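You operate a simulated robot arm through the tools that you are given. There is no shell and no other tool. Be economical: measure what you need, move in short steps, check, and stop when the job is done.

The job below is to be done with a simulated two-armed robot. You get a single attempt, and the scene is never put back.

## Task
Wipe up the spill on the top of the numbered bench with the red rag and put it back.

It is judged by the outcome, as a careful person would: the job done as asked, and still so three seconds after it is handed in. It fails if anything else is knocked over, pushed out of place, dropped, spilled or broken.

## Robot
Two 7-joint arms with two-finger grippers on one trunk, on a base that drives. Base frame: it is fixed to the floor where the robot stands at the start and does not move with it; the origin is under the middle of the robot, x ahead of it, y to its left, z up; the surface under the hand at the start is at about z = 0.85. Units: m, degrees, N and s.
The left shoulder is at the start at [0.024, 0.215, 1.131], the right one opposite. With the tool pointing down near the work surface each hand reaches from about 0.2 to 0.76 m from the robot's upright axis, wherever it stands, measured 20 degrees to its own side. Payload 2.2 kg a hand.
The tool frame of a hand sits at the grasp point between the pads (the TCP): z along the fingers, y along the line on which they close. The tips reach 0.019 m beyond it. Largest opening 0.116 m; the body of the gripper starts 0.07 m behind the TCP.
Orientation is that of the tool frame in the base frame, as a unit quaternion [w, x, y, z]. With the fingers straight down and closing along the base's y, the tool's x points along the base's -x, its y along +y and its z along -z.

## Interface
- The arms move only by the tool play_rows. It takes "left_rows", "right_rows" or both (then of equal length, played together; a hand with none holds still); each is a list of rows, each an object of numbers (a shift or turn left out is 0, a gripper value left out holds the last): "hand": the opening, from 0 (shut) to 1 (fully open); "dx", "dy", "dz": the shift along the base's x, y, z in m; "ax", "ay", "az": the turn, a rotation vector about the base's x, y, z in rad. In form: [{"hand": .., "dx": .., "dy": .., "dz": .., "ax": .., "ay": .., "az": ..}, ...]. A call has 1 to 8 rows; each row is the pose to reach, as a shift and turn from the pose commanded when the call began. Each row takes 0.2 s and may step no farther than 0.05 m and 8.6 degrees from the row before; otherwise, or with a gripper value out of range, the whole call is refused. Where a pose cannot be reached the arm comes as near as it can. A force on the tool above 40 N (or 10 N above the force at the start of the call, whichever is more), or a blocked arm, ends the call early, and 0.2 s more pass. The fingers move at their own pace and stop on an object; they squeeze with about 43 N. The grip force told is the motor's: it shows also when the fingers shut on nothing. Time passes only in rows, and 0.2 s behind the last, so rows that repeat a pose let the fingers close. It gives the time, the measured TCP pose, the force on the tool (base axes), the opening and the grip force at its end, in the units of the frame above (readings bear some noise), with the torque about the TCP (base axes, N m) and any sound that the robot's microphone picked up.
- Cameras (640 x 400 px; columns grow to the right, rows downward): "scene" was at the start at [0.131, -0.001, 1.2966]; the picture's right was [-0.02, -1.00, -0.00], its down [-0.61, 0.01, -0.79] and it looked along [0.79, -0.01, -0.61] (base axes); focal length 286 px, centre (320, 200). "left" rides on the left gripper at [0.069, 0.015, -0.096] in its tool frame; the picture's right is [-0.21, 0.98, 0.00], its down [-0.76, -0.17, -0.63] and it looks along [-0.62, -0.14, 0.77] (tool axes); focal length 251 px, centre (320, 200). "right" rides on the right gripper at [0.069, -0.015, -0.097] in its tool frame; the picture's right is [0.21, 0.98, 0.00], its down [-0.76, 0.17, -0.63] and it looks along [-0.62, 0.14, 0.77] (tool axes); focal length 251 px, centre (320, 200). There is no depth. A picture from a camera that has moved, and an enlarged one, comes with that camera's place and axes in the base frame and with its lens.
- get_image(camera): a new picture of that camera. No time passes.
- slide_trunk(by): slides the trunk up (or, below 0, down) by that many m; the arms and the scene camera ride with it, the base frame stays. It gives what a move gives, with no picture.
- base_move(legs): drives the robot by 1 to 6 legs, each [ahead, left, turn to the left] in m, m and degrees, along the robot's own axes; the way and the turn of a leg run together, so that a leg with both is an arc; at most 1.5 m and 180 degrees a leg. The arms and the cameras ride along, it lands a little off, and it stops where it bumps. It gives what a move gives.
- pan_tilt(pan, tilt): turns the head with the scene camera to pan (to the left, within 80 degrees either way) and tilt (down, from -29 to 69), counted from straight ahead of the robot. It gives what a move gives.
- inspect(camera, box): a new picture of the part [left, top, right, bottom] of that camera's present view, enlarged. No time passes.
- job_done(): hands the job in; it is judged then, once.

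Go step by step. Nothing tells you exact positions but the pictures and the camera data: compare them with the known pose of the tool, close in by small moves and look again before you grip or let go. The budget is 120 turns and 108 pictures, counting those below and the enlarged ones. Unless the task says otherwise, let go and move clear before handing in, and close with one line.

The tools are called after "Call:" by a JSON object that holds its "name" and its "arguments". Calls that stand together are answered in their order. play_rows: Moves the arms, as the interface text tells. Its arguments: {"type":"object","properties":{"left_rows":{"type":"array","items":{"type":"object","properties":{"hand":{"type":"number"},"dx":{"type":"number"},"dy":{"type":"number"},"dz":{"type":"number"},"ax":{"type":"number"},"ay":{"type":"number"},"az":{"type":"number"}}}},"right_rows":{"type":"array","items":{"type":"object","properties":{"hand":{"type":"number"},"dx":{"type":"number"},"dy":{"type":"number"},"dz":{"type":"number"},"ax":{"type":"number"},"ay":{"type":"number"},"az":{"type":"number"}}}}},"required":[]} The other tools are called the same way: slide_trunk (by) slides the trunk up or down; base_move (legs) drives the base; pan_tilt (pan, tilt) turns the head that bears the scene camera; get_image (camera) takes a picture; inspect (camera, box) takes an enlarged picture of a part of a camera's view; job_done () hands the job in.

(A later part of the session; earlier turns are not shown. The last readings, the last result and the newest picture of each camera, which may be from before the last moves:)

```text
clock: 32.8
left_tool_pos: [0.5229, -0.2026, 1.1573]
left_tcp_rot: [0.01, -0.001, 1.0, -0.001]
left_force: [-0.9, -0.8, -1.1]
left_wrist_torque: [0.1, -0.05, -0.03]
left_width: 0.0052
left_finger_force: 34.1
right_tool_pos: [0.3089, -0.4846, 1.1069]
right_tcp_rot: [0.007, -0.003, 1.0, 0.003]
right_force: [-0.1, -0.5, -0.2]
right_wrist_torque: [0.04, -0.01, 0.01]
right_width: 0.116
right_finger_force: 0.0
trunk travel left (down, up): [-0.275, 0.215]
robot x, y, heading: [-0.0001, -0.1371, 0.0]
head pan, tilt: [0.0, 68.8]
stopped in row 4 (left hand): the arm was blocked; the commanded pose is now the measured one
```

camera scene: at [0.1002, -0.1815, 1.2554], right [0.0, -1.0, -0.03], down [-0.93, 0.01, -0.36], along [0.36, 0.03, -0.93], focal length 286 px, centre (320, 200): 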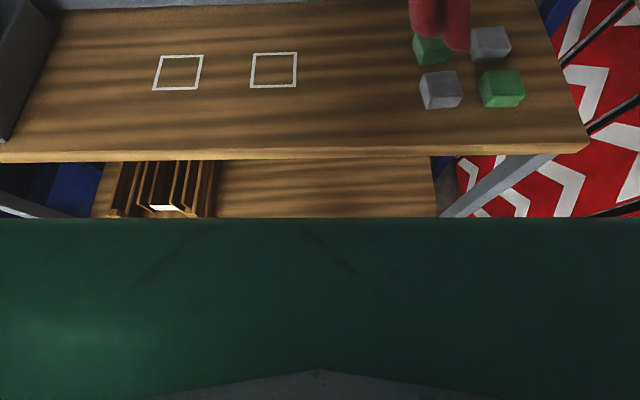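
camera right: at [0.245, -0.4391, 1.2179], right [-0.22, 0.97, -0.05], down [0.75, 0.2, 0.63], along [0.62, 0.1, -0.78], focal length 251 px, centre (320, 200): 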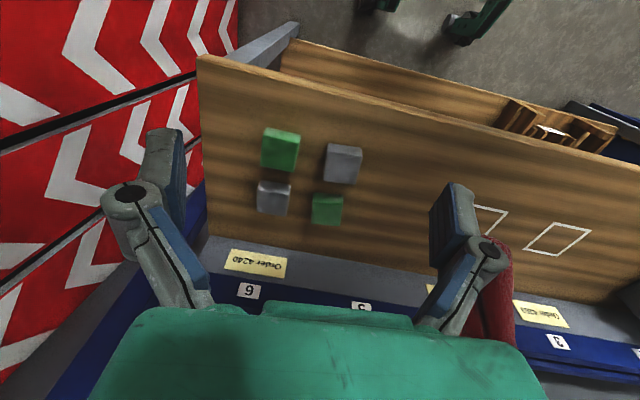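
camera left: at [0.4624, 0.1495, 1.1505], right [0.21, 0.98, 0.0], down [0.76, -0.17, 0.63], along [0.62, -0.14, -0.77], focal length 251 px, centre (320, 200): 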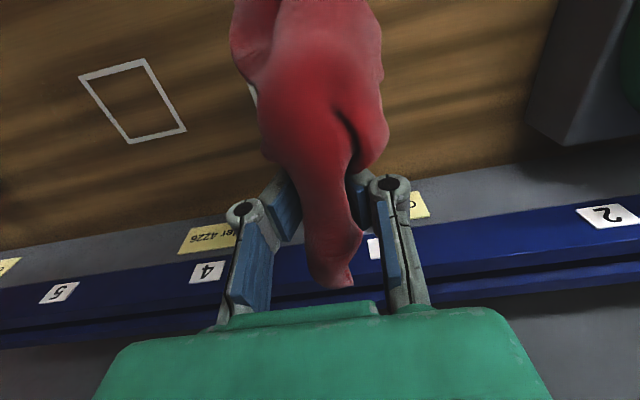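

The sway suggests the right elbow may be leaning on the panel. I'll back off left by 5 cm and check that the sway stops.

Call:
{"name": "base_move", "arguments": {"legs": [[0, 0.05, 0]]}}

Call:
{"name": "play_rows", "arguments": {"left_rows": [{}, {}, {}]}}

Call:
{"name": "play_rows", "arguments": {"left_rows": [{}, {}, {}]}}

Call:
{"name": "pan_tilt", "arguments": {"pan": -80, "tilt": 0}}

Call:
{"name": "get_image", "arguments": {"camera": "scene"}}

```text
clock: 33.7
left_tool_pos: [0.521, -0.1704, 1.1557]
left_tcp_rot: [0.008, -0.001, 1.0, 0.004]
left_force: [1.4, -1.3, -0.8]
left_wrist_torque: [0.11, -0.01, -0.03]
left_width: 0.0052
left_finger_force: 33.8
right_tool_pos: [0.3093, -0.4526, 1.1029]
right_tcp_rot: [0.006, -0.002, 1.0, 0.007]
right_force: [-0.9, 0.1, -0.9]
right_wrist_torque: [0.01, -0.05, -0.01]
right_width: 0.1164
right_finger_force: 0.1
trunk travel left (down, up): [-0.275, 0.215]
robot x, y, heading: [0.0026, -0.091, 0.1]
head pan, tilt: [0.0, 68.8]
```

```text
clock: 34.7
left_tool_pos: [0.5164, -0.1645, 1.1588]
left_tcp_rot: [0.011, 0.002, 1.0, -0.003]
left_force: [-0.3, -0.7, 0.4]
left_wrist_torque: [0.04, 0.03, -0.03]
left_width: 0.0052
left_finger_force: 34.0
right_tool_pos: [0.3029, -0.4448, 1.1094]
right_tcp_rot: [0.008, 0.0, 1.0, 0.002]
right_force: [-0.3, -0.1, 0.7]
right_wrist_torque: [0.0, -0.01, 0.0]
right_width: 0.1162
right_finger_force: 0.1
trunk travel left (down, up): [-0.275, 0.215]
robot x, y, heading: [0.002, -0.1028, 0.0]
head pan, tilt: [0.0, 68.8]
stopped in row 3 (left hand): the arm was blocked; the commanded pose is now the measured one
```

```text
clock: 35.5
left_tool_pos: [0.5167, -0.1739, 1.158]
left_tcp_rot: [0.01, 0.003, 1.0, 0.001]
left_force: [0.0, -1.6, -1.6]
left_wrist_torque: [0.13, -0.03, -0.01]
left_width: 0.0055
left_finger_force: 34.0
right_tool_pos: [0.3034, -0.4526, 1.1078]
right_tcp_rot: [0.007, 0.0, 1.0, 0.006]
right_force: [-0.3, -0.1, 0.5]
right_wrist_torque: [0.0, 0.01, 0.01]
right_width: 0.1161
right_finger_force: 0.1
trunk travel left (down, up): [-0.275, 0.215]
robot x, y, heading: [0.002, -0.1008, 0.0]
head pan, tilt: [0.0, 68.8]
```

```text
clock: 37.0
left_tool_pos: [0.514, -0.1696, 1.1573]
left_tcp_rot: [0.011, 0.003, 1.0, -0.001]
left_force: [0.0, -1.5, -0.3]
left_wrist_torque: [0.06, -0.01, 0.01]
left_width: 0.0054
left_finger_force: 33.8
right_tool_pos: [0.3039, -0.4484, 1.1056]
right_tcp_rot: [0.0, -0.001, 1.0, 0.005]
right_force: [-0.1, -0.4, 0.1]
right_wrist_torque: [0.01, 0.0, -0.02]
right_width: 0.1158
right_finger_force: 0.0
trunk travel left (down, up): [-0.275, 0.215]
robot x, y, heading: [-0.0009, -0.1, 0.0]
head pan, tilt: [-80.0, 0.0]
```

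```text
71 pictures are left
camera scene: at [0.0599, -0.2006, 1.3555], right [-0.98, -0.17, 0.0], down [0.0, 0.01, -1.0], along [0.17, -0.98, -0.01], focal length 286 px, centre (320, 200)
```

scene: 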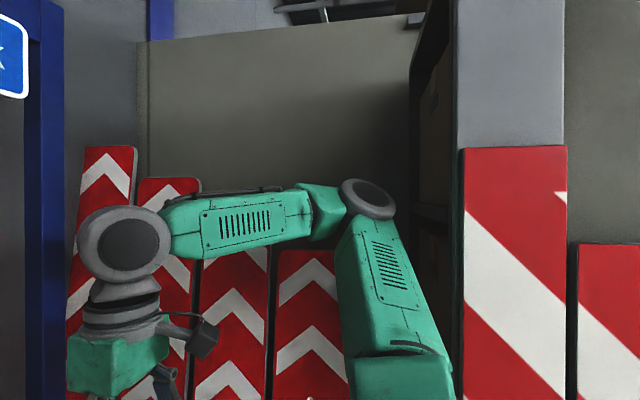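

Stable now at y = −0.10. The rag is above the spill at about (0.515, −0.17); lowering it.

Call:
{"name": "play_rows", "arguments": {"left_rows": [{"dz": -0.04}, {"dz": -0.08}, {"dz": -0.12}, {"dz": -0.155}]}}

Call:
{"name": "pan_tilt", "arguments": {"pan": 0, "tilt": 45}}

Call:
{"name": "get_image", "arguments": {"camera": "scene"}}

```text
clock: 38.0
left_tool_pos: [0.5277, -0.1601, 1.0177]
left_tcp_rot: [0.011, -0.017, 1.0, -0.02]
left_force: [0.3, -1.3, -1.3]
left_wrist_torque: [0.14, 0.06, -0.02]
left_width: 0.0054
left_finger_force: 33.8
right_tool_pos: [0.3043, -0.4539, 1.108]
right_tcp_rot: [0.005, 0.001, 1.0, 0.007]
right_force: [1.1, 0.1, 0.5]
right_wrist_torque: [0.04, -0.03, -0.01]
right_width: 0.1156
right_finger_force: 0.1
trunk travel left (down, up): [-0.275, 0.215]
robot x, y, heading: [-0.0013, -0.1033, -0.3]
head pan, tilt: [-80.0, 0.0]
```

```text
clock: 39.6
left_tool_pos: [0.5304, -0.1409, 1.0211]
left_tcp_rot: [0.011, -0.021, 0.999, -0.029]
left_force: [0.3, -1.2, 0.4]
left_wrist_torque: [-0.01, -0.02, -0.01]
left_width: 0.0053
left_finger_force: 33.9
right_tool_pos: [0.304, -0.4397, 1.108]
right_tcp_rot: [0.001, 0.0, 1.0, 0.0]
right_force: [0.1, -0.8, -0.3]
right_wrist_torque: [0.02, -0.02, 0.0]
right_width: 0.1162
right_finger_force: 0.1
trunk travel left (down, up): [-0.275, 0.215]
robot x, y, heading: [0.0016, -0.0991, -0.1]
head pan, tilt: [0.0, 45.0]
```

```text
70 pictures are left
camera scene: at [0.1253, -0.102, 1.2852], right [0.0, -1.0, 0.0], down [-0.71, 0.0, -0.7], along [0.7, 0.0, -0.71], focal length 286 px, centre (320, 200)
```

scene: 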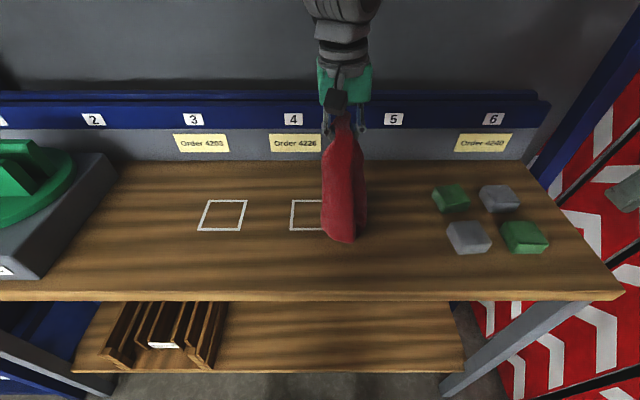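

The left arm isn't tracking well (something resists it). Let me view the left arm's posture.

Call:
{"name": "pan_tilt", "arguments": {"pan": 55, "tilt": 5}}

Call:
{"name": "get_image", "arguments": {"camera": "scene"}}

Call:
{"name": "pan_tilt", "arguments": {"pan": 10, "tilt": 0}}

Call:
{"name": "get_image", "arguments": {"camera": "scene"}}

```text
clock: 40.8
left_tool_pos: [0.5237, -0.1405, 1.0105]
left_tcp_rot: [0.006, -0.014, 1.0, -0.02]
left_force: [0.2, -1.3, -0.1]
left_wrist_torque: [0.03, -0.01, -0.04]
left_width: 0.0054
left_finger_force: 33.6
right_tool_pos: [0.3046, -0.4324, 1.1131]
right_tcp_rot: [0.009, -0.001, 1.0, -0.003]
right_force: [-0.1, 0.5, 0.1]
right_wrist_torque: [-0.01, -0.02, -0.01]
right_width: 0.1158
right_finger_force: 0.0
trunk travel left (down, up): [-0.275, 0.215]
robot x, y, heading: [-0.0018, -0.0999, 0.0]
head pan, tilt: [55.0, 5.0]
```

```text
69 pictures are left
camera scene: at [0.0968, -0.0332, 1.3489], right [0.82, -0.57, -0.01], down [-0.05, -0.06, -1.0], along [0.57, 0.82, -0.08], focal length 286 px, centre (320, 200)
```

scene: 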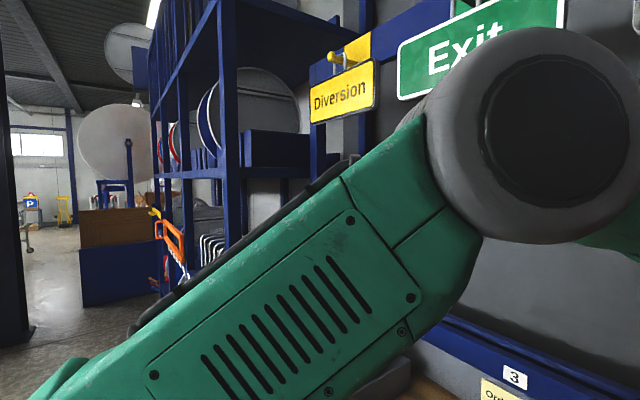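

```text
clock: 41.9
left_tool_pos: [0.5262, -0.1283, 1.0191]
left_tcp_rot: [0.01, -0.019, 0.999, -0.031]
left_force: [0.3, -0.4, 0.8]
left_wrist_torque: [-0.03, 0.0, -0.04]
left_width: 0.005
left_finger_force: 34.0
right_tool_pos: [0.3041, -0.4227, 1.114]
right_tcp_rot: [0.004, -0.001, 1.0, -0.007]
right_force: [0.1, 0.2, -0.1]
right_wrist_torque: [-0.02, 0.01, 0.0]
right_width: 0.1162
right_finger_force: 0.1
trunk travel left (down, up): [-0.275, 0.215]
robot x, y, heading: [0.0042, -0.0946, 0.2]
head pan, tilt: [10.0, 0.0]
```

```text
68 pictures are left
camera scene: at [0.1325, -0.0726, 1.356], right [0.17, -0.98, 0.0], down [0.0, -0.01, -1.0], along [0.98, 0.17, 0.0], focal length 286 px, centre (320, 200)
```

scene: 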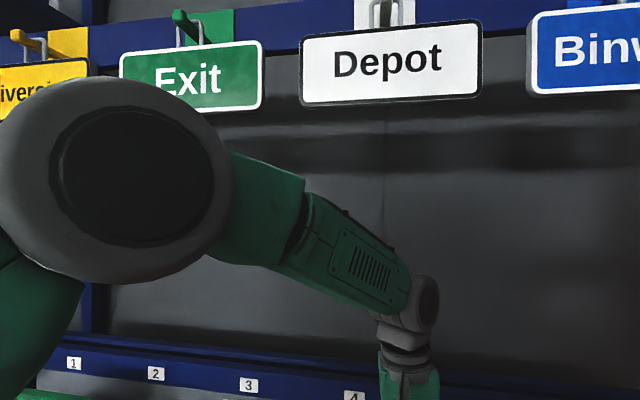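

The left elbow folds across and presses near the head when crossing, which causes the sway. I'll bring the left hand back to its own side (raised), then turn the base to the right so the spill lies comfortably on the left arm's side.

Call:
{"name": "play_rows", "arguments": {"left_rows": [{"dz": 0.035, "dy": 0.02}, {"dz": 0.07, "dy": 0.045}, {"dz": 0.1, "dy": 0.08}, {"dz": 0.13, "dy": 0.115}, {"dz": 0.14, "dy": 0.155}, {"dz": 0.14, "dy": 0.19}, {"dz": 0.14, "dy": 0.22}, {"dz": 0.14, "dy": 0.22}]}}

Call:
{"name": "play_rows", "arguments": {"left_rows": [{}, {}, {}, {}]}}

Call:
{"name": "pan_tilt", "arguments": {"pan": 0, "tilt": 45}}

Call:
{"name": "get_image", "arguments": {"camera": "scene"}}

```text
clock: 43.7
left_tool_pos: [0.5168, 0.0764, 1.1437]
left_tcp_rot: [0.01, 0.001, 1.0, -0.01]
left_force: [-1.0, 0.0, -0.7]
left_wrist_torque: [-0.02, 0.05, 0.01]
left_width: 0.0052
left_finger_force: 33.9
right_tool_pos: [0.3039, -0.4252, 1.1128]
right_tcp_rot: [0.003, -0.001, 1.0, -0.004]
right_force: [0.5, -0.3, -0.7]
right_wrist_torque: [-0.05, -0.02, 0.0]
right_width: 0.1158
right_finger_force: 0.1
trunk travel left (down, up): [-0.275, 0.215]
robot x, y, heading: [-0.0009, -0.0953, 0.0]
head pan, tilt: [10.0, 0.0]
```

```text
clock: 44.7
left_tool_pos: [0.5164, 0.0687, 1.1446]
left_tcp_rot: [0.01, 0.001, 1.0, -0.007]
left_force: [0.1, 0.4, 0.4]
left_wrist_torque: [0.02, -0.03, -0.03]
left_width: 0.0054
left_finger_force: 33.5
right_tool_pos: [0.3043, -0.4325, 1.1115]
right_tcp_rot: [0.004, -0.001, 1.0, -0.003]
right_force: [-0.2, 0.1, -0.5]
right_wrist_torque: [-0.01, 0.0, 0.02]
right_width: 0.1163
right_finger_force: 0.2
trunk travel left (down, up): [-0.275, 0.215]
robot x, y, heading: [0.0033, -0.0976, 0.1]
head pan, tilt: [10.0, 0.0]
```

```text
clock: 45.9
left_tool_pos: [0.5157, 0.0632, 1.146]
left_tcp_rot: [0.01, 0.002, 1.0, -0.005]
left_force: [-0.4, -0.1, 0.0]
left_wrist_torque: [0.05, -0.04, -0.03]
left_width: 0.0056
left_finger_force: 34.1
right_tool_pos: [0.3041, -0.4383, 1.1097]
right_tcp_rot: [0.004, 0.001, 1.0, -0.001]
right_force: [-0.3, 0.2, -0.5]
right_wrist_torque: [0.03, -0.02, 0.0]
right_width: 0.1158
right_finger_force: 0.1
trunk travel left (down, up): [-0.275, 0.215]
robot x, y, heading: [-0.0006, -0.1015, -0.0]
head pan, tilt: [0.0, 45.0]
```

```text
67 pictures are left
camera scene: at [0.1249, -0.1061, 1.2852], right [0.0, -1.0, -0.01], down [-0.71, 0.0, -0.71], along [0.71, 0.0, -0.71], focal length 286 px, centre (320, 200)
```

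scene: 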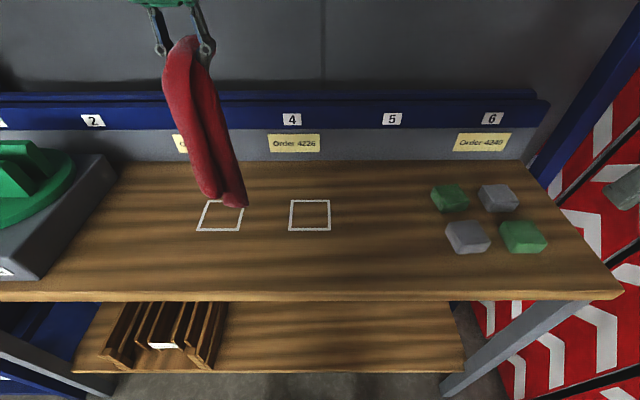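

Settled. Backing up 8 cm, then turning right in small steps.

Call:
{"name": "base_move", "arguments": {"legs": [[-0.08, 0, 0], [0, 0, -12], [0, 0, -10]]}}

Call:
{"name": "get_image", "arguments": {"camera": "scene"}}

Call:
{"name": "play_rows", "arguments": {"left_rows": [{}, {}, {}, {}]}}

```text
clock: 47.1
left_tool_pos: [0.4289, 0.0753, 1.1463]
left_tcp_rot: [0.014, -0.001, 1.0, -0.007]
left_force: [-0.1, 0.0, -0.6]
left_wrist_torque: [0.02, 0.01, -0.03]
left_width: 0.0052
left_finger_force: 33.6
right_tool_pos: [0.2173, -0.4275, 1.1006]
right_tcp_rot: [-0.02, -0.002, 1.0, -0.007]
right_force: [-0.5, 0.9, -0.1]
right_wrist_torque: [0.03, -0.02, 0.01]
right_width: 0.1163
right_finger_force: 0.0
trunk travel left (down, up): [-0.275, 0.215]
robot x, y, heading: [-0.0792, -0.0969, 0.3]
head pan, tilt: [0.0, 45.0]
stopped in leg 1: the robot was blocked; the commanded pose is now the measured one
```

```text
66 pictures are left
camera scene: at [0.0543, -0.0919, 1.2843], right [0.01, -1.0, 0.0], down [-0.71, -0.01, -0.7], along [0.7, 0.0, -0.71], focal length 286 px, centre (320, 200)
```

scene: 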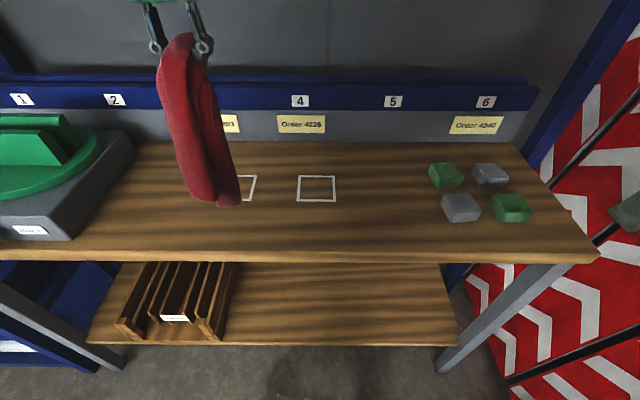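

```text
clock: 48.1
left_tool_pos: [0.4289, 0.0743, 1.1461]
left_tcp_rot: [0.013, 0.0, 1.0, -0.008]
left_force: [-0.1, -0.7, -0.5]
left_wrist_torque: [0.05, 0.01, -0.02]
left_width: 0.0051
left_finger_force: 33.6
right_tool_pos: [0.2169, -0.4278, 1.1004]
right_tcp_rot: [-0.021, -0.002, 1.0, -0.006]
right_force: [1.0, -0.1, 0.1]
right_wrist_torque: [-0.01, -0.01, 0.0]
right_width: 0.1158
right_finger_force: 0.1
trunk travel left (down, up): [-0.275, 0.215]
robot x, y, heading: [-0.0797, -0.1006, 0.5]
head pan, tilt: [0.0, 45.0]
```

Blocked again, and the right hand's angle shifted — the right elbow may be touching something. Looking there.

Call:
{"name": "pan_tilt", "arguments": {"pan": -80, "tilt": 10}}

Call:
{"name": "get_image", "arguments": {"camera": "scene"}}

```text
clock: 49.6
left_tool_pos: [0.4289, 0.0745, 1.1452]
left_tcp_rot: [0.012, 0.0, 1.0, -0.007]
left_force: [-0.2, -0.2, 0.0]
left_wrist_torque: [0.05, 0.0, -0.02]
left_width: 0.0055
left_finger_force: 34.1
right_tool_pos: [0.218, -0.427, 1.099]
right_tcp_rot: [-0.022, -0.002, 1.0, -0.007]
right_force: [0.6, -0.7, 0.0]
right_wrist_torque: [0.01, -0.01, -0.02]
right_width: 0.1161
right_finger_force: 0.1
trunk travel left (down, up): [-0.275, 0.215]
robot x, y, heading: [-0.0819, -0.0982, -0.1]
head pan, tilt: [-80.0, 10.0]
```

```text
65 pictures are left
camera scene: at [-0.0088, -0.1831, 1.3403], right [-0.98, -0.18, 0.01], down [-0.04, 0.17, -0.98], along [0.17, -0.97, -0.17], focal length 286 px, centre (320, 200)
```

scene: 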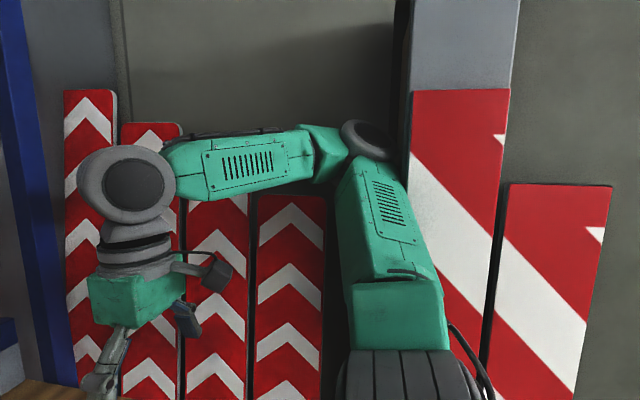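

The right elbow is against the pillar/wall panel. I'll shift left, tuck the right hand inward and forward, then turn.

Call:
{"name": "base_move", "arguments": {"legs": [[0, 0.08, 0]]}}

Call:
{"name": "play_rows", "arguments": {"right_rows": [{"dx": 0.03, "dy": 0.025}, {"dx": 0.06, "dy": 0.05}, {"dx": 0.09, "dy": 0.075}, {"dx": 0.12, "dy": 0.09}, {"dx": 0.15, "dy": 0.09}, {"dx": 0.15, "dy": 0.09}]}}

Call:
{"name": "get_image", "arguments": {"camera": "scene"}}

```text
clock: 50.7
left_tool_pos: [0.4304, 0.1245, 1.1452]
left_tcp_rot: [0.011, 0.001, 1.0, 0.001]
left_force: [0.2, -1.6, -1.1]
left_wrist_torque: [0.1, 0.03, -0.06]
left_width: 0.0051
left_finger_force: 33.9
right_tool_pos: [0.2205, -0.3733, 1.09]
right_tcp_rot: [-0.025, -0.002, 1.0, 0.002]
right_force: [1.4, 3.3, 0.3]
right_wrist_torque: [-0.35, 0.15, -0.02]
right_width: 0.1158
right_finger_force: 0.1
trunk travel left (down, up): [-0.275, 0.215]
robot x, y, heading: [-0.0849, -0.023, 0.4]
head pan, tilt: [-80.0, 10.0]
```

```text
clock: 52.1
left_tool_pos: [0.4174, 0.1449, 1.1525]
left_tcp_rot: [0.017, 0.001, 1.0, -0.005]
left_force: [0.6, 0.5, 0.5]
left_wrist_torque: [-0.06, -0.03, -0.03]
left_width: 0.005
left_finger_force: 33.7
right_tool_pos: [0.3579, -0.2623, 1.0977]
right_tcp_rot: [-0.019, -0.003, 1.0, -0.005]
right_force: [-0.5, 1.3, 0.0]
right_wrist_torque: [-0.04, -0.04, 0.0]
right_width: 0.1159
right_finger_force: 0.1
trunk travel left (down, up): [-0.275, 0.215]
robot x, y, heading: [-0.0805, -0.0187, 0.3]
head pan, tilt: [-80.0, 10.0]
```

```text
64 pictures are left
camera scene: at [-0.0234, -0.101, 1.3411], right [-0.98, -0.18, 0.0], down [-0.03, 0.16, -0.99], along [0.18, -0.97, -0.17], focal length 286 px, centre (320, 200)
```

scene: 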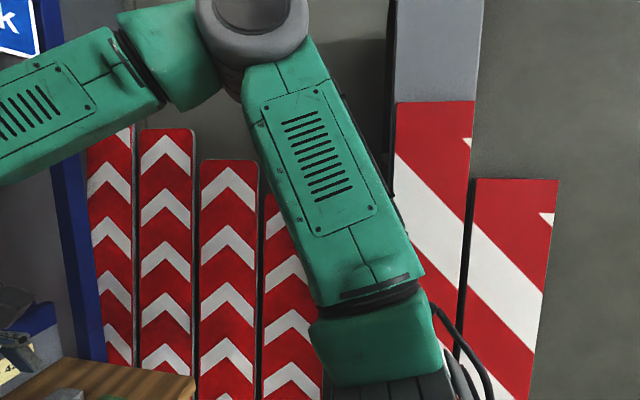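

Right elbow is well clear now and the boards look undisturbed. Now turning to the right.

Call:
{"name": "base_move", "arguments": {"legs": [[0, 0, -10]]}}

Call:
{"name": "base_move", "arguments": {"legs": [[0, 0, -12]]}}

Call:
{"name": "pan_tilt", "arguments": {"pan": 20, "tilt": 45}}

Call:
{"name": "get_image", "arguments": {"camera": "scene"}}

```text
clock: 53.2
left_tool_pos: [0.4404, 0.0528, 1.1495]
left_tcp_rot: [0.015, 0.088, 0.996, -0.007]
left_force: [0.5, 1.0, 0.0]
left_wrist_torque: [-0.09, 0.02, 0.03]
left_width: 0.0052
left_finger_force: 34.0
right_tool_pos: [0.3114, -0.3393, 1.0968]
right_tcp_rot: [-0.022, 0.085, 0.996, -0.003]
right_force: [0.4, 0.7, 1.0]
right_wrist_torque: [-0.09, -0.01, 0.05]
right_width: 0.1158
right_finger_force: 0.1
trunk travel left (down, up): [-0.275, 0.215]
robot x, y, heading: [-0.0801, -0.0289, -9.8]
head pan, tilt: [-80.0, 10.0]
```

```text
clock: 54.4
left_tool_pos: [0.428, -0.0872, 1.1553]
left_tcp_rot: [0.019, 0.193, 0.981, 0.005]
left_force: [-0.2, 0.0, -0.8]
left_wrist_torque: [0.11, -0.02, 0.07]
left_width: 0.0053
left_finger_force: 33.9
right_tool_pos: [0.2211, -0.4419, 1.091]
right_tcp_rot: [-0.017, 0.189, 0.982, 0.012]
right_force: [-0.6, 0.0, 0.0]
right_wrist_torque: [0.11, -0.01, -0.06]
right_width: 0.1158
right_finger_force: 0.0
trunk travel left (down, up): [-0.275, 0.215]
robot x, y, heading: [-0.0832, -0.0251, -22.0]
head pan, tilt: [-80.0, 10.0]
```

```text
clock: 56.1
left_tool_pos: [0.4276, -0.0839, 1.1548]
left_tcp_rot: [0.018, 0.193, 0.981, 0.002]
left_force: [-0.1, -1.3, 0.0]
left_wrist_torque: [0.02, -0.03, 0.05]
left_width: 0.0054
left_finger_force: 34.3
right_tool_pos: [0.22, -0.4385, 1.0924]
right_tcp_rot: [-0.016, 0.19, 0.982, 0.01]
right_force: [-1.3, -0.5, 0.2]
right_wrist_torque: [0.08, 0.01, 0.0]
right_width: 0.1161
right_finger_force: 0.0
trunk travel left (down, up): [-0.275, 0.215]
robot x, y, heading: [-0.0845, -0.0235, -22.1]
head pan, tilt: [20.0, 45.0]
```

```text
63 pictures are left
camera scene: at [0.0353, -0.0518, 1.2853], right [-0.03, -1.0, -0.01], down [-0.71, 0.03, -0.71], along [0.71, -0.02, -0.71], focal length 286 px, centre (320, 200)
```

scene: 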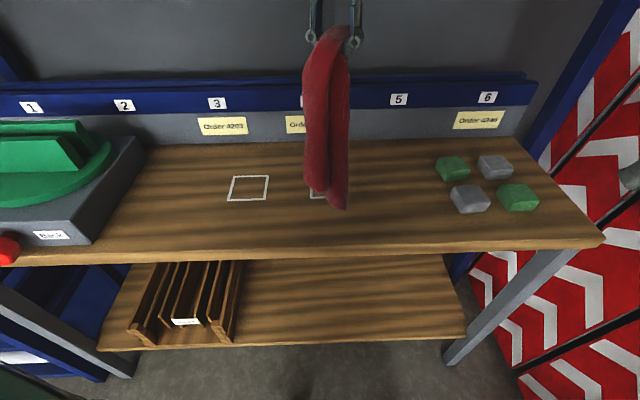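

Stable at heading −22°. Now over to the spill and lower.

Call:
{"name": "play_rows", "arguments": {"left_rows": [{"dx": 0.035, "dy": -0.03}, {"dx": 0.065, "dy": -0.055}, {"dx": 0.088, "dy": -0.078}, {"dx": 0.088, "dy": -0.078, "dz": -0.045}, {"dx": 0.088, "dy": -0.078, "dz": -0.09}, {"dx": 0.088, "dy": -0.078, "dz": -0.13}, {"dx": 0.088, "dy": -0.078, "dz": -0.17}, {"dx": 0.088, "dy": -0.078, "dz": -0.2}]}}

Call:
{"name": "get_image", "arguments": {"camera": "scene"}}

```text
clock: 57.9
left_tool_pos: [0.5169, -0.157, 0.9549]
left_tcp_rot: [0.018, 0.194, 0.981, 0.001]
left_force: [0.4, -0.3, 0.2]
left_wrist_torque: [0.0, -0.01, 0.06]
left_width: 0.0053
left_finger_force: 33.6
right_tool_pos: [0.2223, -0.4342, 1.0934]
right_tcp_rot: [-0.017, 0.19, 0.982, 0.008]
right_force: [-0.1, -0.3, -0.5]
right_wrist_torque: [0.0, 0.02, -0.01]
right_width: 0.116
right_finger_force: 0.1
trunk travel left (down, up): [-0.275, 0.215]
robot x, y, heading: [-0.0845, -0.0263, -21.7]
head pan, tilt: [20.0, 45.0]
```

```text
62 pictures are left
camera scene: at [0.0382, -0.0489, 1.2851], right [-0.03, -1.0, -0.01], down [-0.71, 0.03, -0.7], along [0.7, -0.02, -0.71], focal length 286 px, centre (320, 200)
```

scene: 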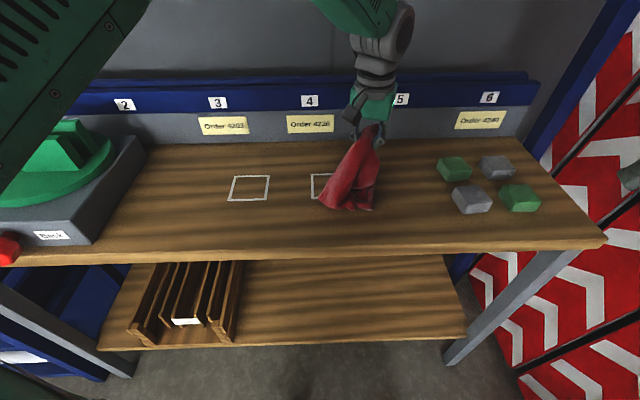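

Tracks well. Lowering on to the spill.

Call:
{"name": "play_rows", "arguments": {"left_rows": [{"dz": -0.03}, {"dz": -0.055}, {"dz": -0.075}, {"dz": -0.075}]}}

Call:
{"name": "get_image", "arguments": {"camera": "scene"}}

Call:
{"name": "get_image", "arguments": {"camera": "left"}}

```text
clock: 58.9
left_tool_pos: [0.5185, -0.1542, 0.8797]
left_tcp_rot: [0.019, 0.193, 0.981, 0.0]
left_force: [-0.5, 0.8, 0.7]
left_wrist_torque: [-0.01, 0.0, 0.08]
left_width: 0.0051
left_finger_force: 33.3
right_tool_pos: [0.2228, -0.4311, 1.0954]
right_tcp_rot: [-0.017, 0.19, 0.982, 0.007]
right_force: [0.6, -0.9, 0.2]
right_wrist_torque: [0.03, -0.02, 0.0]
right_width: 0.1162
right_finger_force: 0.1
trunk travel left (down, up): [-0.275, 0.215]
robot x, y, heading: [-0.0798, -0.0237, -21.9]
head pan, tilt: [20.0, 45.0]
```

```text
61 pictures are left
camera scene: at [0.0388, -0.0451, 1.2852], right [-0.03, -1.0, 0.0], down [-0.71, 0.03, -0.7], along [0.7, -0.02, -0.71], focal length 286 px, centre (320, 200)
```

scene: 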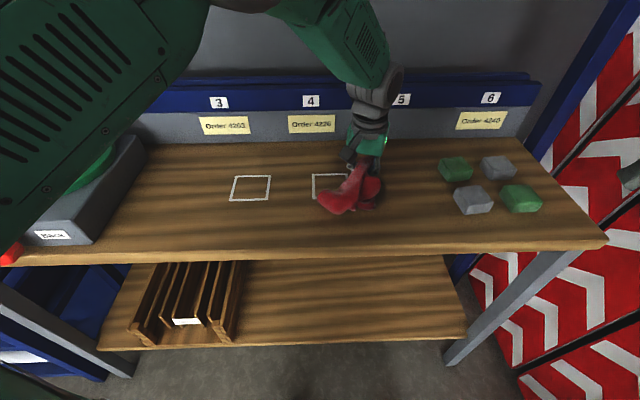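

```text
60 pictures are left
camera left: at [0.4555, -0.113, 0.9735], right [0.57, 0.82, 0.01], down [0.61, -0.43, 0.66], along [0.55, -0.37, -0.75], focal length 251 px, centre (320, 200)
```

left: 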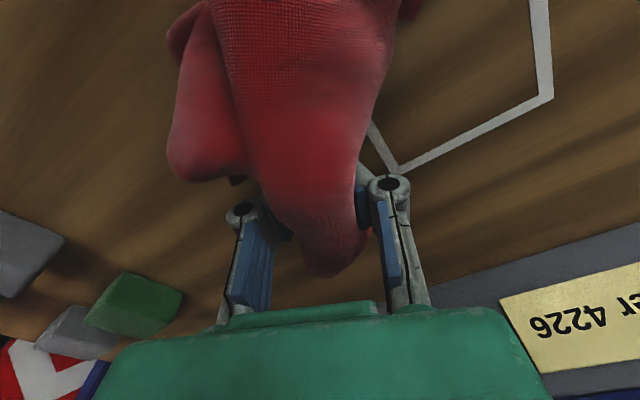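

The rag bulk trails on the near side of the fingers, so I'll shift forward and wipe in sweeps with light downward pressure.

Call:
{"name": "play_rows", "arguments": {"left_rows": [{"dx": 0.04, "dz": -0.005}, {"dx": 0.08, "dz": -0.005}, {"dx": 0.08, "dy": -0.045, "dz": -0.005}, {"dx": 0.04, "dy": -0.05, "dz": -0.005}, {"dx": 0.0, "dy": -0.045, "dz": -0.005}, {"dx": 0.0, "dy": 0.0, "dz": -0.005}, {"dx": 0.0, "dy": 0.045, "dz": -0.005}, {"dx": 0.045, "dy": 0.045, "dz": -0.005}]}}

Call:
{"name": "get_image", "arguments": {"camera": "scene"}}

Call:
{"name": "get_image", "arguments": {"camera": "left"}}

```text
clock: 60.7
left_tool_pos: [0.5662, -0.1087, 0.8733]
left_tcp_rot: [0.018, 0.192, 0.981, 0.0]
left_force: [0.0, -0.2, 1.4]
left_wrist_torque: [0.05, 0.07, 0.06]
left_width: 0.005
left_finger_force: 33.4
right_tool_pos: [0.2258, -0.4311, 1.0939]
right_tcp_rot: [-0.019, 0.189, 0.982, 0.007]
right_force: [1.1, 0.2, -0.4]
right_wrist_torque: [0.03, 0.0, 0.0]
right_width: 0.1161
right_finger_force: 0.1
trunk travel left (down, up): [-0.275, 0.215]
robot x, y, heading: [-0.0796, -0.0241, -21.9]
head pan, tilt: [20.0, 45.0]
```

```text
59 pictures are left
camera scene: at [0.0429, -0.0432, 1.2846], right [-0.03, -1.0, 0.0], down [-0.71, 0.02, -0.7], along [0.7, -0.02, -0.71], focal length 286 px, centre (320, 200)
```

scene: 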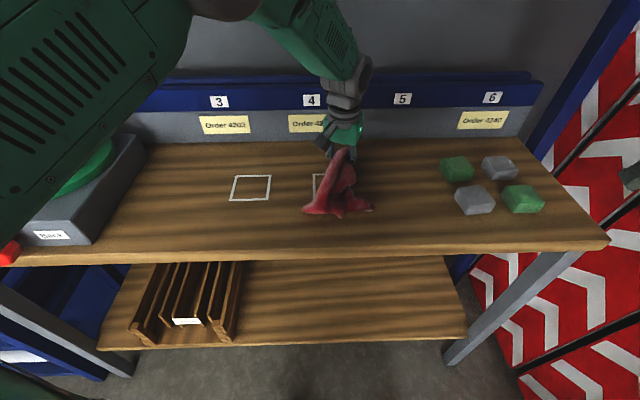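

```text
58 pictures are left
camera left: at [0.5037, -0.0679, 0.9667], right [0.57, 0.82, 0.01], down [0.62, -0.43, 0.66], along [0.55, -0.37, -0.75], focal length 251 px, centre (320, 200)
```

left: 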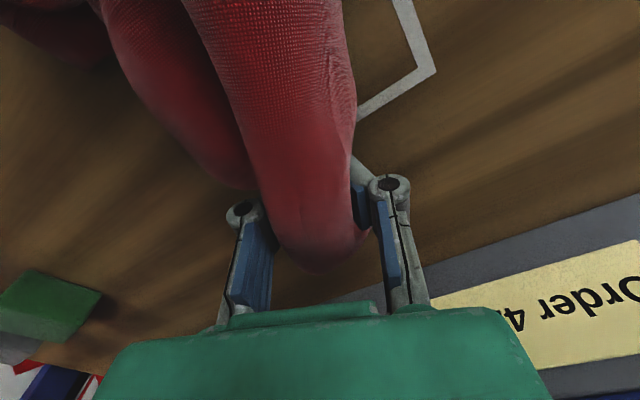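

Continue with y-sweeps at several x positions, pressing slightly more.

Call:
{"name": "play_rows", "arguments": {"left_rows": [{"dx": 0.04, "dy": -0.02, "dz": -0.003}, {"dx": 0.045, "dy": -0.065, "dz": -0.003}, {"dx": 0.045, "dy": -0.11, "dz": -0.003}, {"dx": 0.01, "dy": -0.125, "dz": -0.003}, {"dx": 0.0, "dy": -0.08, "dz": -0.003}, {"dx": 0.0, "dy": -0.035, "dz": -0.003}, {"dx": -0.03, "dy": 0.0, "dz": -0.003}, {"dx": -0.035, "dy": -0.045, "dz": -0.003}]}}

Call:
{"name": "play_rows", "arguments": {"left_rows": [{"dx": 0.0, "dy": -0.045}, {"dx": 0.035, "dy": -0.06}, {"dx": 0.07, "dy": -0.045}, {"dx": 0.07, "dy": 0.0}, {"dx": 0.07, "dy": 0.03}, {"dx": 0.03, "dy": 0.03}, {"dx": 0.0, "dy": 0.0}, {"dx": 0.035, "dy": 0.0}]}}

Call:
{"name": "get_image", "arguments": {"camera": "scene"}}

```text
clock: 62.5
left_tool_pos: [0.5282, -0.1549, 0.8721]
left_tcp_rot: [0.019, 0.192, 0.981, 0.0]
left_force: [0.8, 0.8, 4.9]
left_wrist_torque: [0.04, 0.08, -0.01]
left_width: 0.0052
left_finger_force: 33.5
left hand out of reach, approached as far as the arm can: row 3
right_tool_pos: [0.2228, -0.4352, 1.0941]
right_tcp_rot: [-0.018, 0.189, 0.982, 0.009]
right_force: [0.2, -0.1, 0.5]
right_wrist_torque: [0.02, 0.02, 0.0]
right_width: 0.1159
right_finger_force: 0.2
trunk travel left (down, up): [-0.275, 0.215]
robot x, y, heading: [-0.0858, -0.0292, -21.8]
head pan, tilt: [20.0, 45.0]
```

```text
clock: 64.3
left_tool_pos: [0.5636, -0.1554, 0.8713]
left_tcp_rot: [0.019, 0.194, 0.981, -0.001]
left_force: [0.9, -1.2, 3.0]
left_wrist_torque: [0.0, 0.07, 0.01]
left_width: 0.0051
left_finger_force: 34.4
right_tool_pos: [0.2243, -0.4315, 1.0947]
right_tcp_rot: [-0.019, 0.191, 0.981, 0.007]
right_force: [-0.1, 0.7, -0.7]
right_wrist_torque: [0.0, -0.01, 0.03]
right_width: 0.1161
right_finger_force: 0.0
trunk travel left (down, up): [-0.275, 0.215]
robot x, y, heading: [-0.0851, -0.0254, -21.7]
head pan, tilt: [20.0, 45.0]
```

```text
57 pictures are left
camera scene: at [0.04, -0.047, 1.285], right [-0.03, -1.0, -0.01], down [-0.71, 0.03, -0.7], along [0.7, -0.02, -0.71], focal length 286 px, centre (320, 200)
```

scene: 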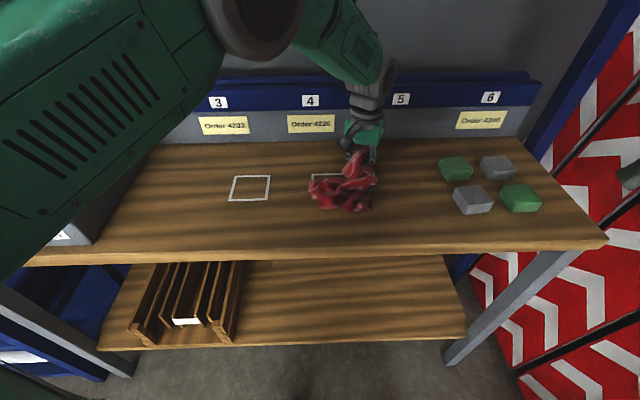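

The rag looks damp now. I'll lift it aside and inspect the spot with the right hand's camera.

Call:
{"name": "play_rows", "arguments": {"left_rows": [{"dz": 0.045}, {"dz": 0.09}, {"dz": 0.135}, {"dz": 0.18, "dy": 0.02}, {"dz": 0.22, "dy": 0.045}, {"dz": 0.25, "dy": 0.08, "dx": -0.02}, {"dz": 0.26, "dy": 0.12, "dx": -0.04}, {"dz": 0.26, "dy": 0.16, "dx": -0.06}]}}

Call:
{"name": "play_rows", "arguments": {"left_rows": [{"dy": 0.03}, {"dy": 0.06}, {"dy": 0.08}, {"dy": 0.08}, {"dy": 0.08}], "right_rows": [{"dx": 0.035, "dy": 0.025}, {"dx": 0.07, "dy": 0.05}, {"dx": 0.105, "dy": 0.08}, {"dx": 0.14, "dy": 0.11}, {"dx": 0.175, "dy": 0.14}]}}

Call:
{"name": "get_image", "arguments": {"camera": "right"}}

Call:
{"name": "get_image", "arguments": {"camera": "scene"}}

```text
refused: row 6 steps farther than a row can; nothing moved
```

```text
clock: 65.5
left_tool_pos: [0.5655, -0.0716, 0.8713]
left_tcp_rot: [0.018, 0.193, 0.981, -0.002]
left_force: [-0.6, 0.1, 1.5]
left_wrist_torque: [0.01, 0.04, 0.01]
left_width: 0.0053
left_finger_force: 33.5
right_tool_pos: [0.3995, -0.2883, 1.0946]
right_tcp_rot: [-0.017, 0.191, 0.981, 0.006]
right_force: [0.6, 1.2, 0.6]
right_wrist_torque: [-0.02, 0.0, -0.02]
right_width: 0.1159
right_finger_force: 0.1
trunk travel left (down, up): [-0.275, 0.215]
robot x, y, heading: [-0.0807, -0.0273, -21.9]
head pan, tilt: [20.0, 45.0]
```

```text
56 pictures are left
camera right: at [0.3327, -0.278, 1.1948], right [0.17, 0.99, 0.01], down [0.78, -0.14, 0.61], along [0.6, -0.09, -0.8], focal length 251 px, centre (320, 200)
```

right: 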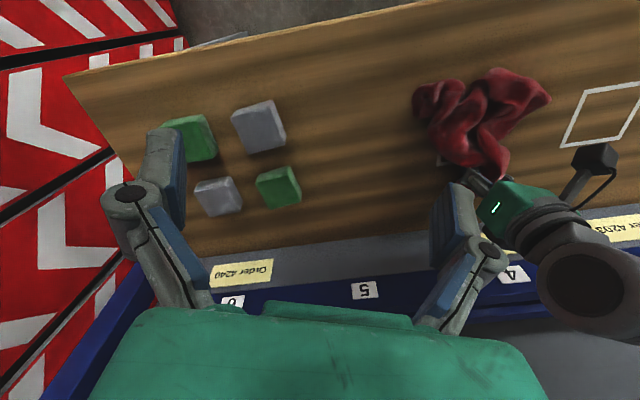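

```text
55 pictures are left
camera scene: at [0.0423, -0.0405, 1.2849], right [-0.03, -1.0, 0.0], down [-0.71, 0.02, -0.7], along [0.7, -0.02, -0.71], focal length 286 px, centre (320, 200)
```

scene: 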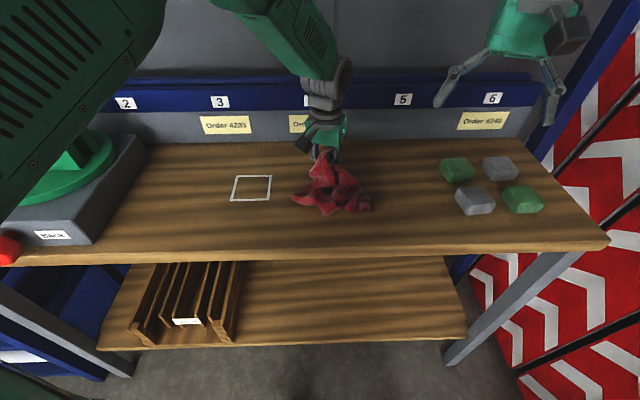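

The lift was refused, so it only dragged on the table (harmless). Now lift properly and move left.

Call:
{"name": "play_rows", "arguments": {"left_rows": [{"dz": 0.045}, {"dz": 0.09}, {"dz": 0.135}, {"dz": 0.18}, {"dz": 0.22, "dy": 0.02}, {"dz": 0.25, "dy": 0.05, "dx": -0.02}, {"dz": 0.26, "dy": 0.085, "dx": -0.04}, {"dz": 0.26, "dy": 0.12, "dx": -0.06}]}}

Call:
{"name": "inspect", "arguments": {"camera": "right", "box": [300, 60, 540, 210]}}

Call:
{"name": "inspect", "arguments": {"camera": "scene", "box": [280, 150, 440, 250]}}

```text
clock: 67.3
left_tool_pos: [0.5035, 0.05, 1.132]
left_tcp_rot: [0.019, 0.193, 0.981, -0.002]
left_force: [-1.0, 0.4, -0.1]
left_wrist_torque: [-0.06, -0.01, -0.02]
left_width: 0.005
left_finger_force: 33.8
right_tool_pos: [0.3969, -0.2865, 1.0949]
right_tcp_rot: [-0.016, 0.191, 0.982, 0.005]
right_force: [0.0, -0.4, 0.0]
right_wrist_torque: [0.0, -0.02, 0.03]
right_width: 0.1158
right_finger_force: 0.1
trunk travel left (down, up): [-0.275, 0.215]
robot x, y, heading: [-0.0828, -0.0276, -21.8]
head pan, tilt: [20.0, 45.0]
```

```text
2.67 times, centred on (420, 135) of right
camera zoom: at [0.3305, -0.2777, 1.1956], right [0.16, 0.99, 0.01], down [0.78, -0.14, 0.61], along [0.6, -0.09, -0.8], focal length 670 px, centre (53, 373)
```

zoom: 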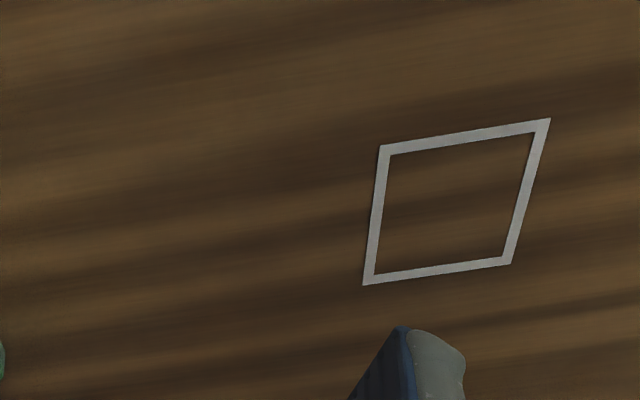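

```text
4.00 times, centred on (360, 200) of scene
camera zoom: at [0.0395, -0.039, 1.2852], right [-0.03, -1.0, 0.0], down [-0.71, 0.02, -0.7], along [0.7, -0.02, -0.71], focal length 1142 px, centre (160, 200)
```

zoom: 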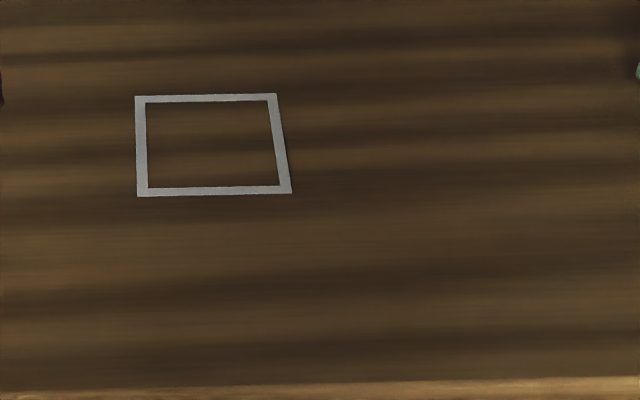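

No glints from here; I'll place the right camera at exactly the earlier point where glints were clear.

Call:
{"name": "play_rows", "arguments": {"right_rows": [{"dx": 0.036, "dy": 0.013, "dz": 0.009}, {"dx": 0.072, "dy": 0.026, "dz": 0.018}]}}

Call:
{"name": "inspect", "arguments": {"camera": "right", "box": [290, 10, 450, 110]}}

Call:
{"name": "inspect", "arguments": {"camera": "right", "box": [240, 0, 560, 200]}}

```text
clock: 67.9
left_tool_pos: [0.5057, 0.0502, 1.1307]
left_tcp_rot: [0.017, 0.192, 0.981, -0.002]
left_force: [-0.2, 1.4, -1.4]
left_wrist_torque: [-0.02, 0.04, 0.04]
left_width: 0.0052
left_finger_force: 33.6
right_tool_pos: [0.4735, -0.2628, 1.112]
right_tcp_rot: [-0.019, 0.19, 0.982, 0.005]
right_force: [0.1, 0.3, 0.8]
right_wrist_torque: [0.0, 0.01, -0.03]
right_width: 0.1159
right_finger_force: 0.1
trunk travel left (down, up): [-0.275, 0.215]
robot x, y, heading: [-0.0866, -0.0247, -21.9]
head pan, tilt: [20.0, 45.0]
```

```text
4.00 times, centred on (370, 60) of right
camera zoom: at [0.4066, -0.2522, 1.2119], right [0.17, 0.99, 0.01], down [0.79, -0.14, 0.6], along [0.6, -0.09, -0.8], focal length 1006 px, centre (120, 760)
```

zoom: 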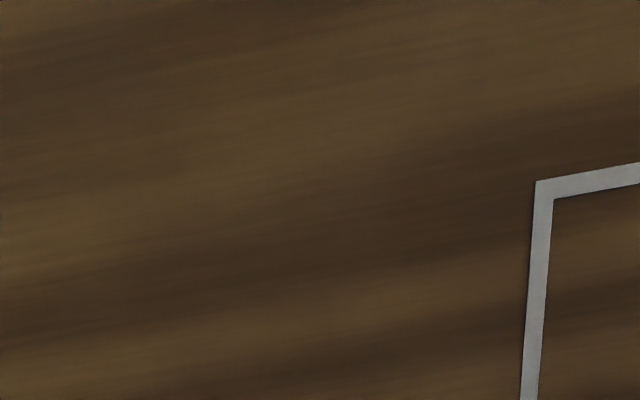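

```text
2.00 times, centred on (400, 100) of right
camera zoom: at [0.4066, -0.2522, 1.2119], right [0.17, 0.99, 0.01], down [0.79, -0.14, 0.6], along [0.6, -0.09, -0.8], focal length 503 px, centre (160, 400)
```

zoom: 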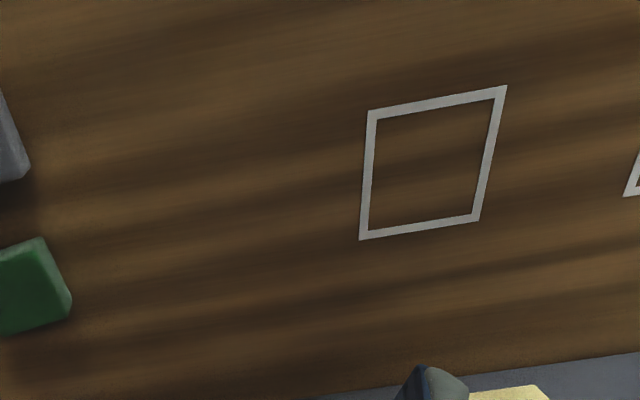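

Call:
{"name": "inspect", "arguments": {"camera": "right", "box": [280, 40, 440, 140]}}

Call:
{"name": "inspect", "arguments": {"camera": "left", "box": [0, 0, 320, 200]}}

Call:
{"name": "get_image", "arguments": {"camera": "scene"}}

```text
4.00 times, centred on (360, 90) of right
camera zoom: at [0.4066, -0.2522, 1.2119], right [0.17, 0.99, 0.01], down [0.79, -0.14, 0.6], along [0.6, -0.09, -0.8], focal length 1006 px, centre (160, 640)
```

zoom: 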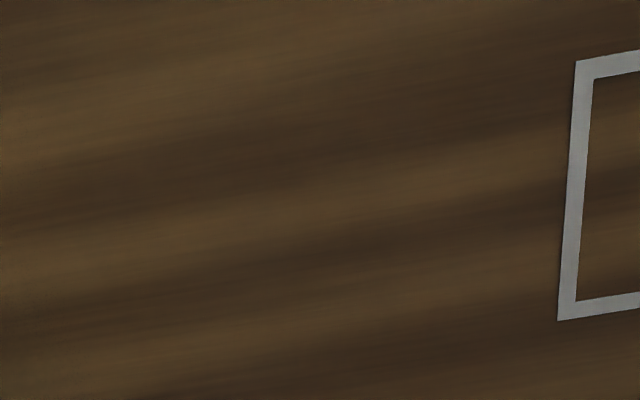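

```text
2.00 times, centred on (160, 100) of left
camera zoom: at [0.4432, 0.0916, 1.2243], right [0.57, 0.82, 0.01], down [0.62, -0.43, 0.66], along [0.55, -0.37, -0.75], focal length 503 px, centre (640, 400)
```

zoom: 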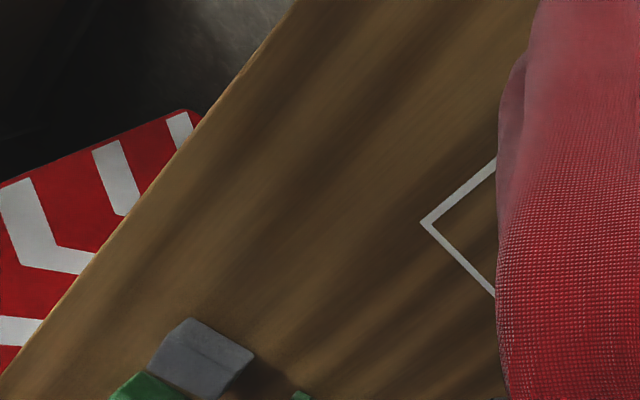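

```text
48 pictures are left
camera scene: at [0.0433, -0.0394, 1.2847], right [-0.03, -1.0, 0.0], down [-0.71, 0.02, -0.7], along [0.7, -0.02, -0.71], focal length 286 px, centre (320, 200)
```

scene: 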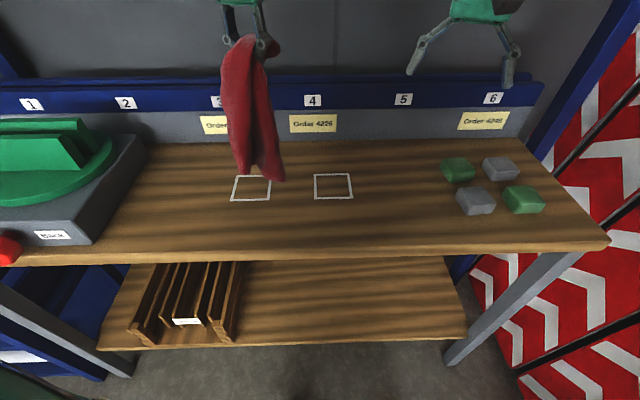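

Spill gone from every viewpoint. Now bring the rag back over its original place (grip point about (0.53, 0.136)).

Call:
{"name": "play_rows", "arguments": {"left_rows": [{"dy": 0.03}, {"dy": 0.06}, {"dy": 0.086}, {"dy": 0.086, "dz": -0.045}, {"dy": 0.086, "dz": -0.09}, {"dy": 0.086, "dx": 0.01, "dz": -0.13}, {"dy": 0.086, "dx": 0.02, "dz": -0.17}, {"dy": 0.086, "dx": 0.025, "dz": -0.2}], "right_rows": [{"dx": -0.03}, {"dx": -0.06}, {"dx": -0.09}, {"dx": -0.12, "dy": -0.02}, {"dx": -0.15, "dy": -0.04}, {"dx": -0.15, "dy": -0.04}, {"dx": -0.15, "dy": -0.04}, {"dx": -0.15, "dy": -0.04}]}}

Call:
{"name": "get_image", "arguments": {"camera": "scene"}}

```text
clock: 69.7
left_tool_pos: [0.5316, 0.1346, 0.9299]
left_tcp_rot: [0.019, 0.192, 0.981, -0.002]
left_force: [-0.5, 0.3, 1.2]
left_wrist_torque: [-0.02, -0.01, 0.04]
left_width: 0.0053
left_finger_force: 33.8
right_tool_pos: [0.321, -0.3026, 1.1126]
right_tcp_rot: [-0.018, 0.189, 0.982, 0.005]
right_force: [0.7, 0.2, -0.6]
right_wrist_torque: [-0.01, 0.0, 0.01]
right_width: 0.1161
right_finger_force: 0.0
trunk travel left (down, up): [-0.275, 0.215]
robot x, y, heading: [-0.0846, -0.0243, -22.0]
head pan, tilt: [20.0, 45.0]
```

```text
47 pictures are left
camera scene: at [0.0422, -0.0375, 1.2849], right [-0.03, -1.0, 0.0], down [-0.71, 0.02, -0.7], along [0.7, -0.02, -0.71], focal length 286 px, centre (320, 200)
```

scene: 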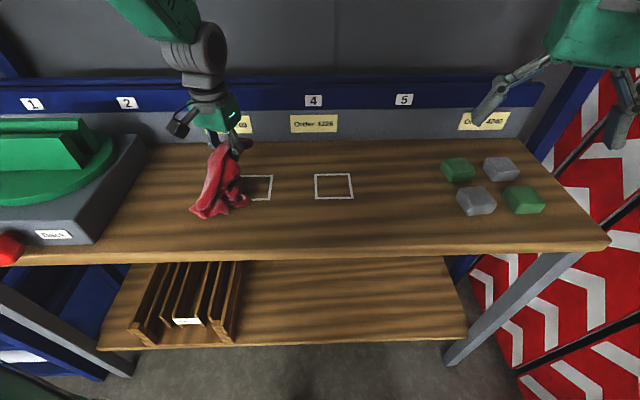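

Rag is falling right on its original spot. Lower fully, open, check.

Call:
{"name": "play_rows", "arguments": {"left_rows": [{"dz": -0.025}, {"dz": -0.05}, {"dz": -0.05}, {"dz": -0.05, "hand": 0.25}, {"dz": -0.05, "hand": 0.4}, {"dz": -0.05, "hand": 0.4}]}}

Call:
{"name": "get_image", "arguments": {"camera": "left"}}

Call:
{"name": "get_image", "arguments": {"camera": "scene"}}

```text
clock: 71.1
left_tool_pos: [0.5286, 0.135, 0.8812]
left_tcp_rot: [0.018, 0.193, 0.981, -0.002]
left_force: [0.0, -0.3, -0.3]
left_wrist_torque: [0.0, 0.03, -0.02]
left_width: 0.0462
left_finger_force: 0.2
right_tool_pos: [0.3208, -0.3035, 1.1148]
right_tcp_rot: [-0.017, 0.19, 0.982, 0.006]
right_force: [0.5, -0.4, 1.0]
right_wrist_torque: [-0.01, 0.04, 0.02]
right_width: 0.1158
right_finger_force: 0.0
trunk travel left (down, up): [-0.275, 0.215]
robot x, y, heading: [-0.0825, -0.0256, -21.8]
head pan, tilt: [20.0, 45.0]
```

```text
46 pictures are left
camera left: at [0.4661, 0.1753, 0.9749], right [0.57, 0.82, 0.01], down [0.61, -0.43, 0.66], along [0.55, -0.37, -0.75], focal length 251 px, centre (320, 200)
```

left: 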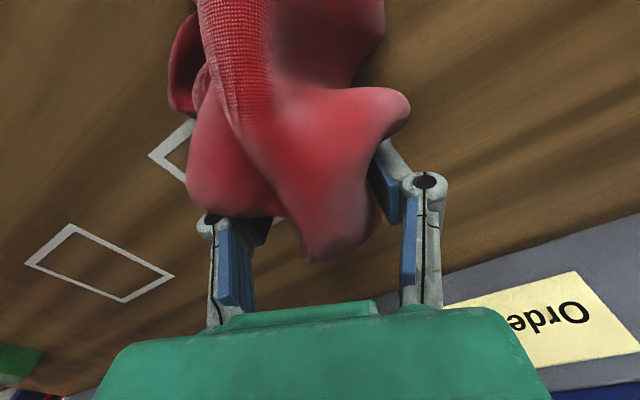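

```text
45 pictures are left
camera scene: at [0.0402, -0.041, 1.2851], right [-0.03, -1.0, 0.0], down [-0.71, 0.02, -0.7], along [0.7, -0.02, -0.71], focal length 286 px, centre (320, 200)
```

scene: 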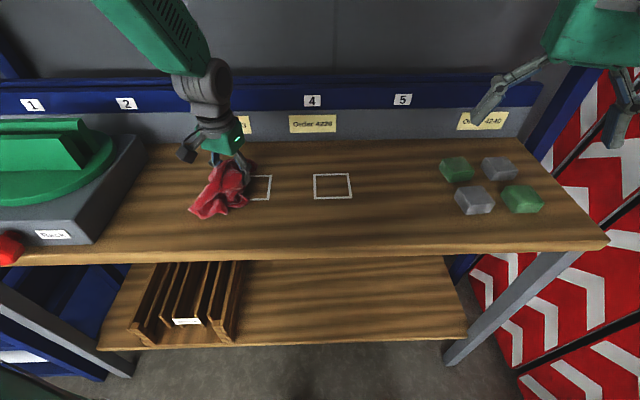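

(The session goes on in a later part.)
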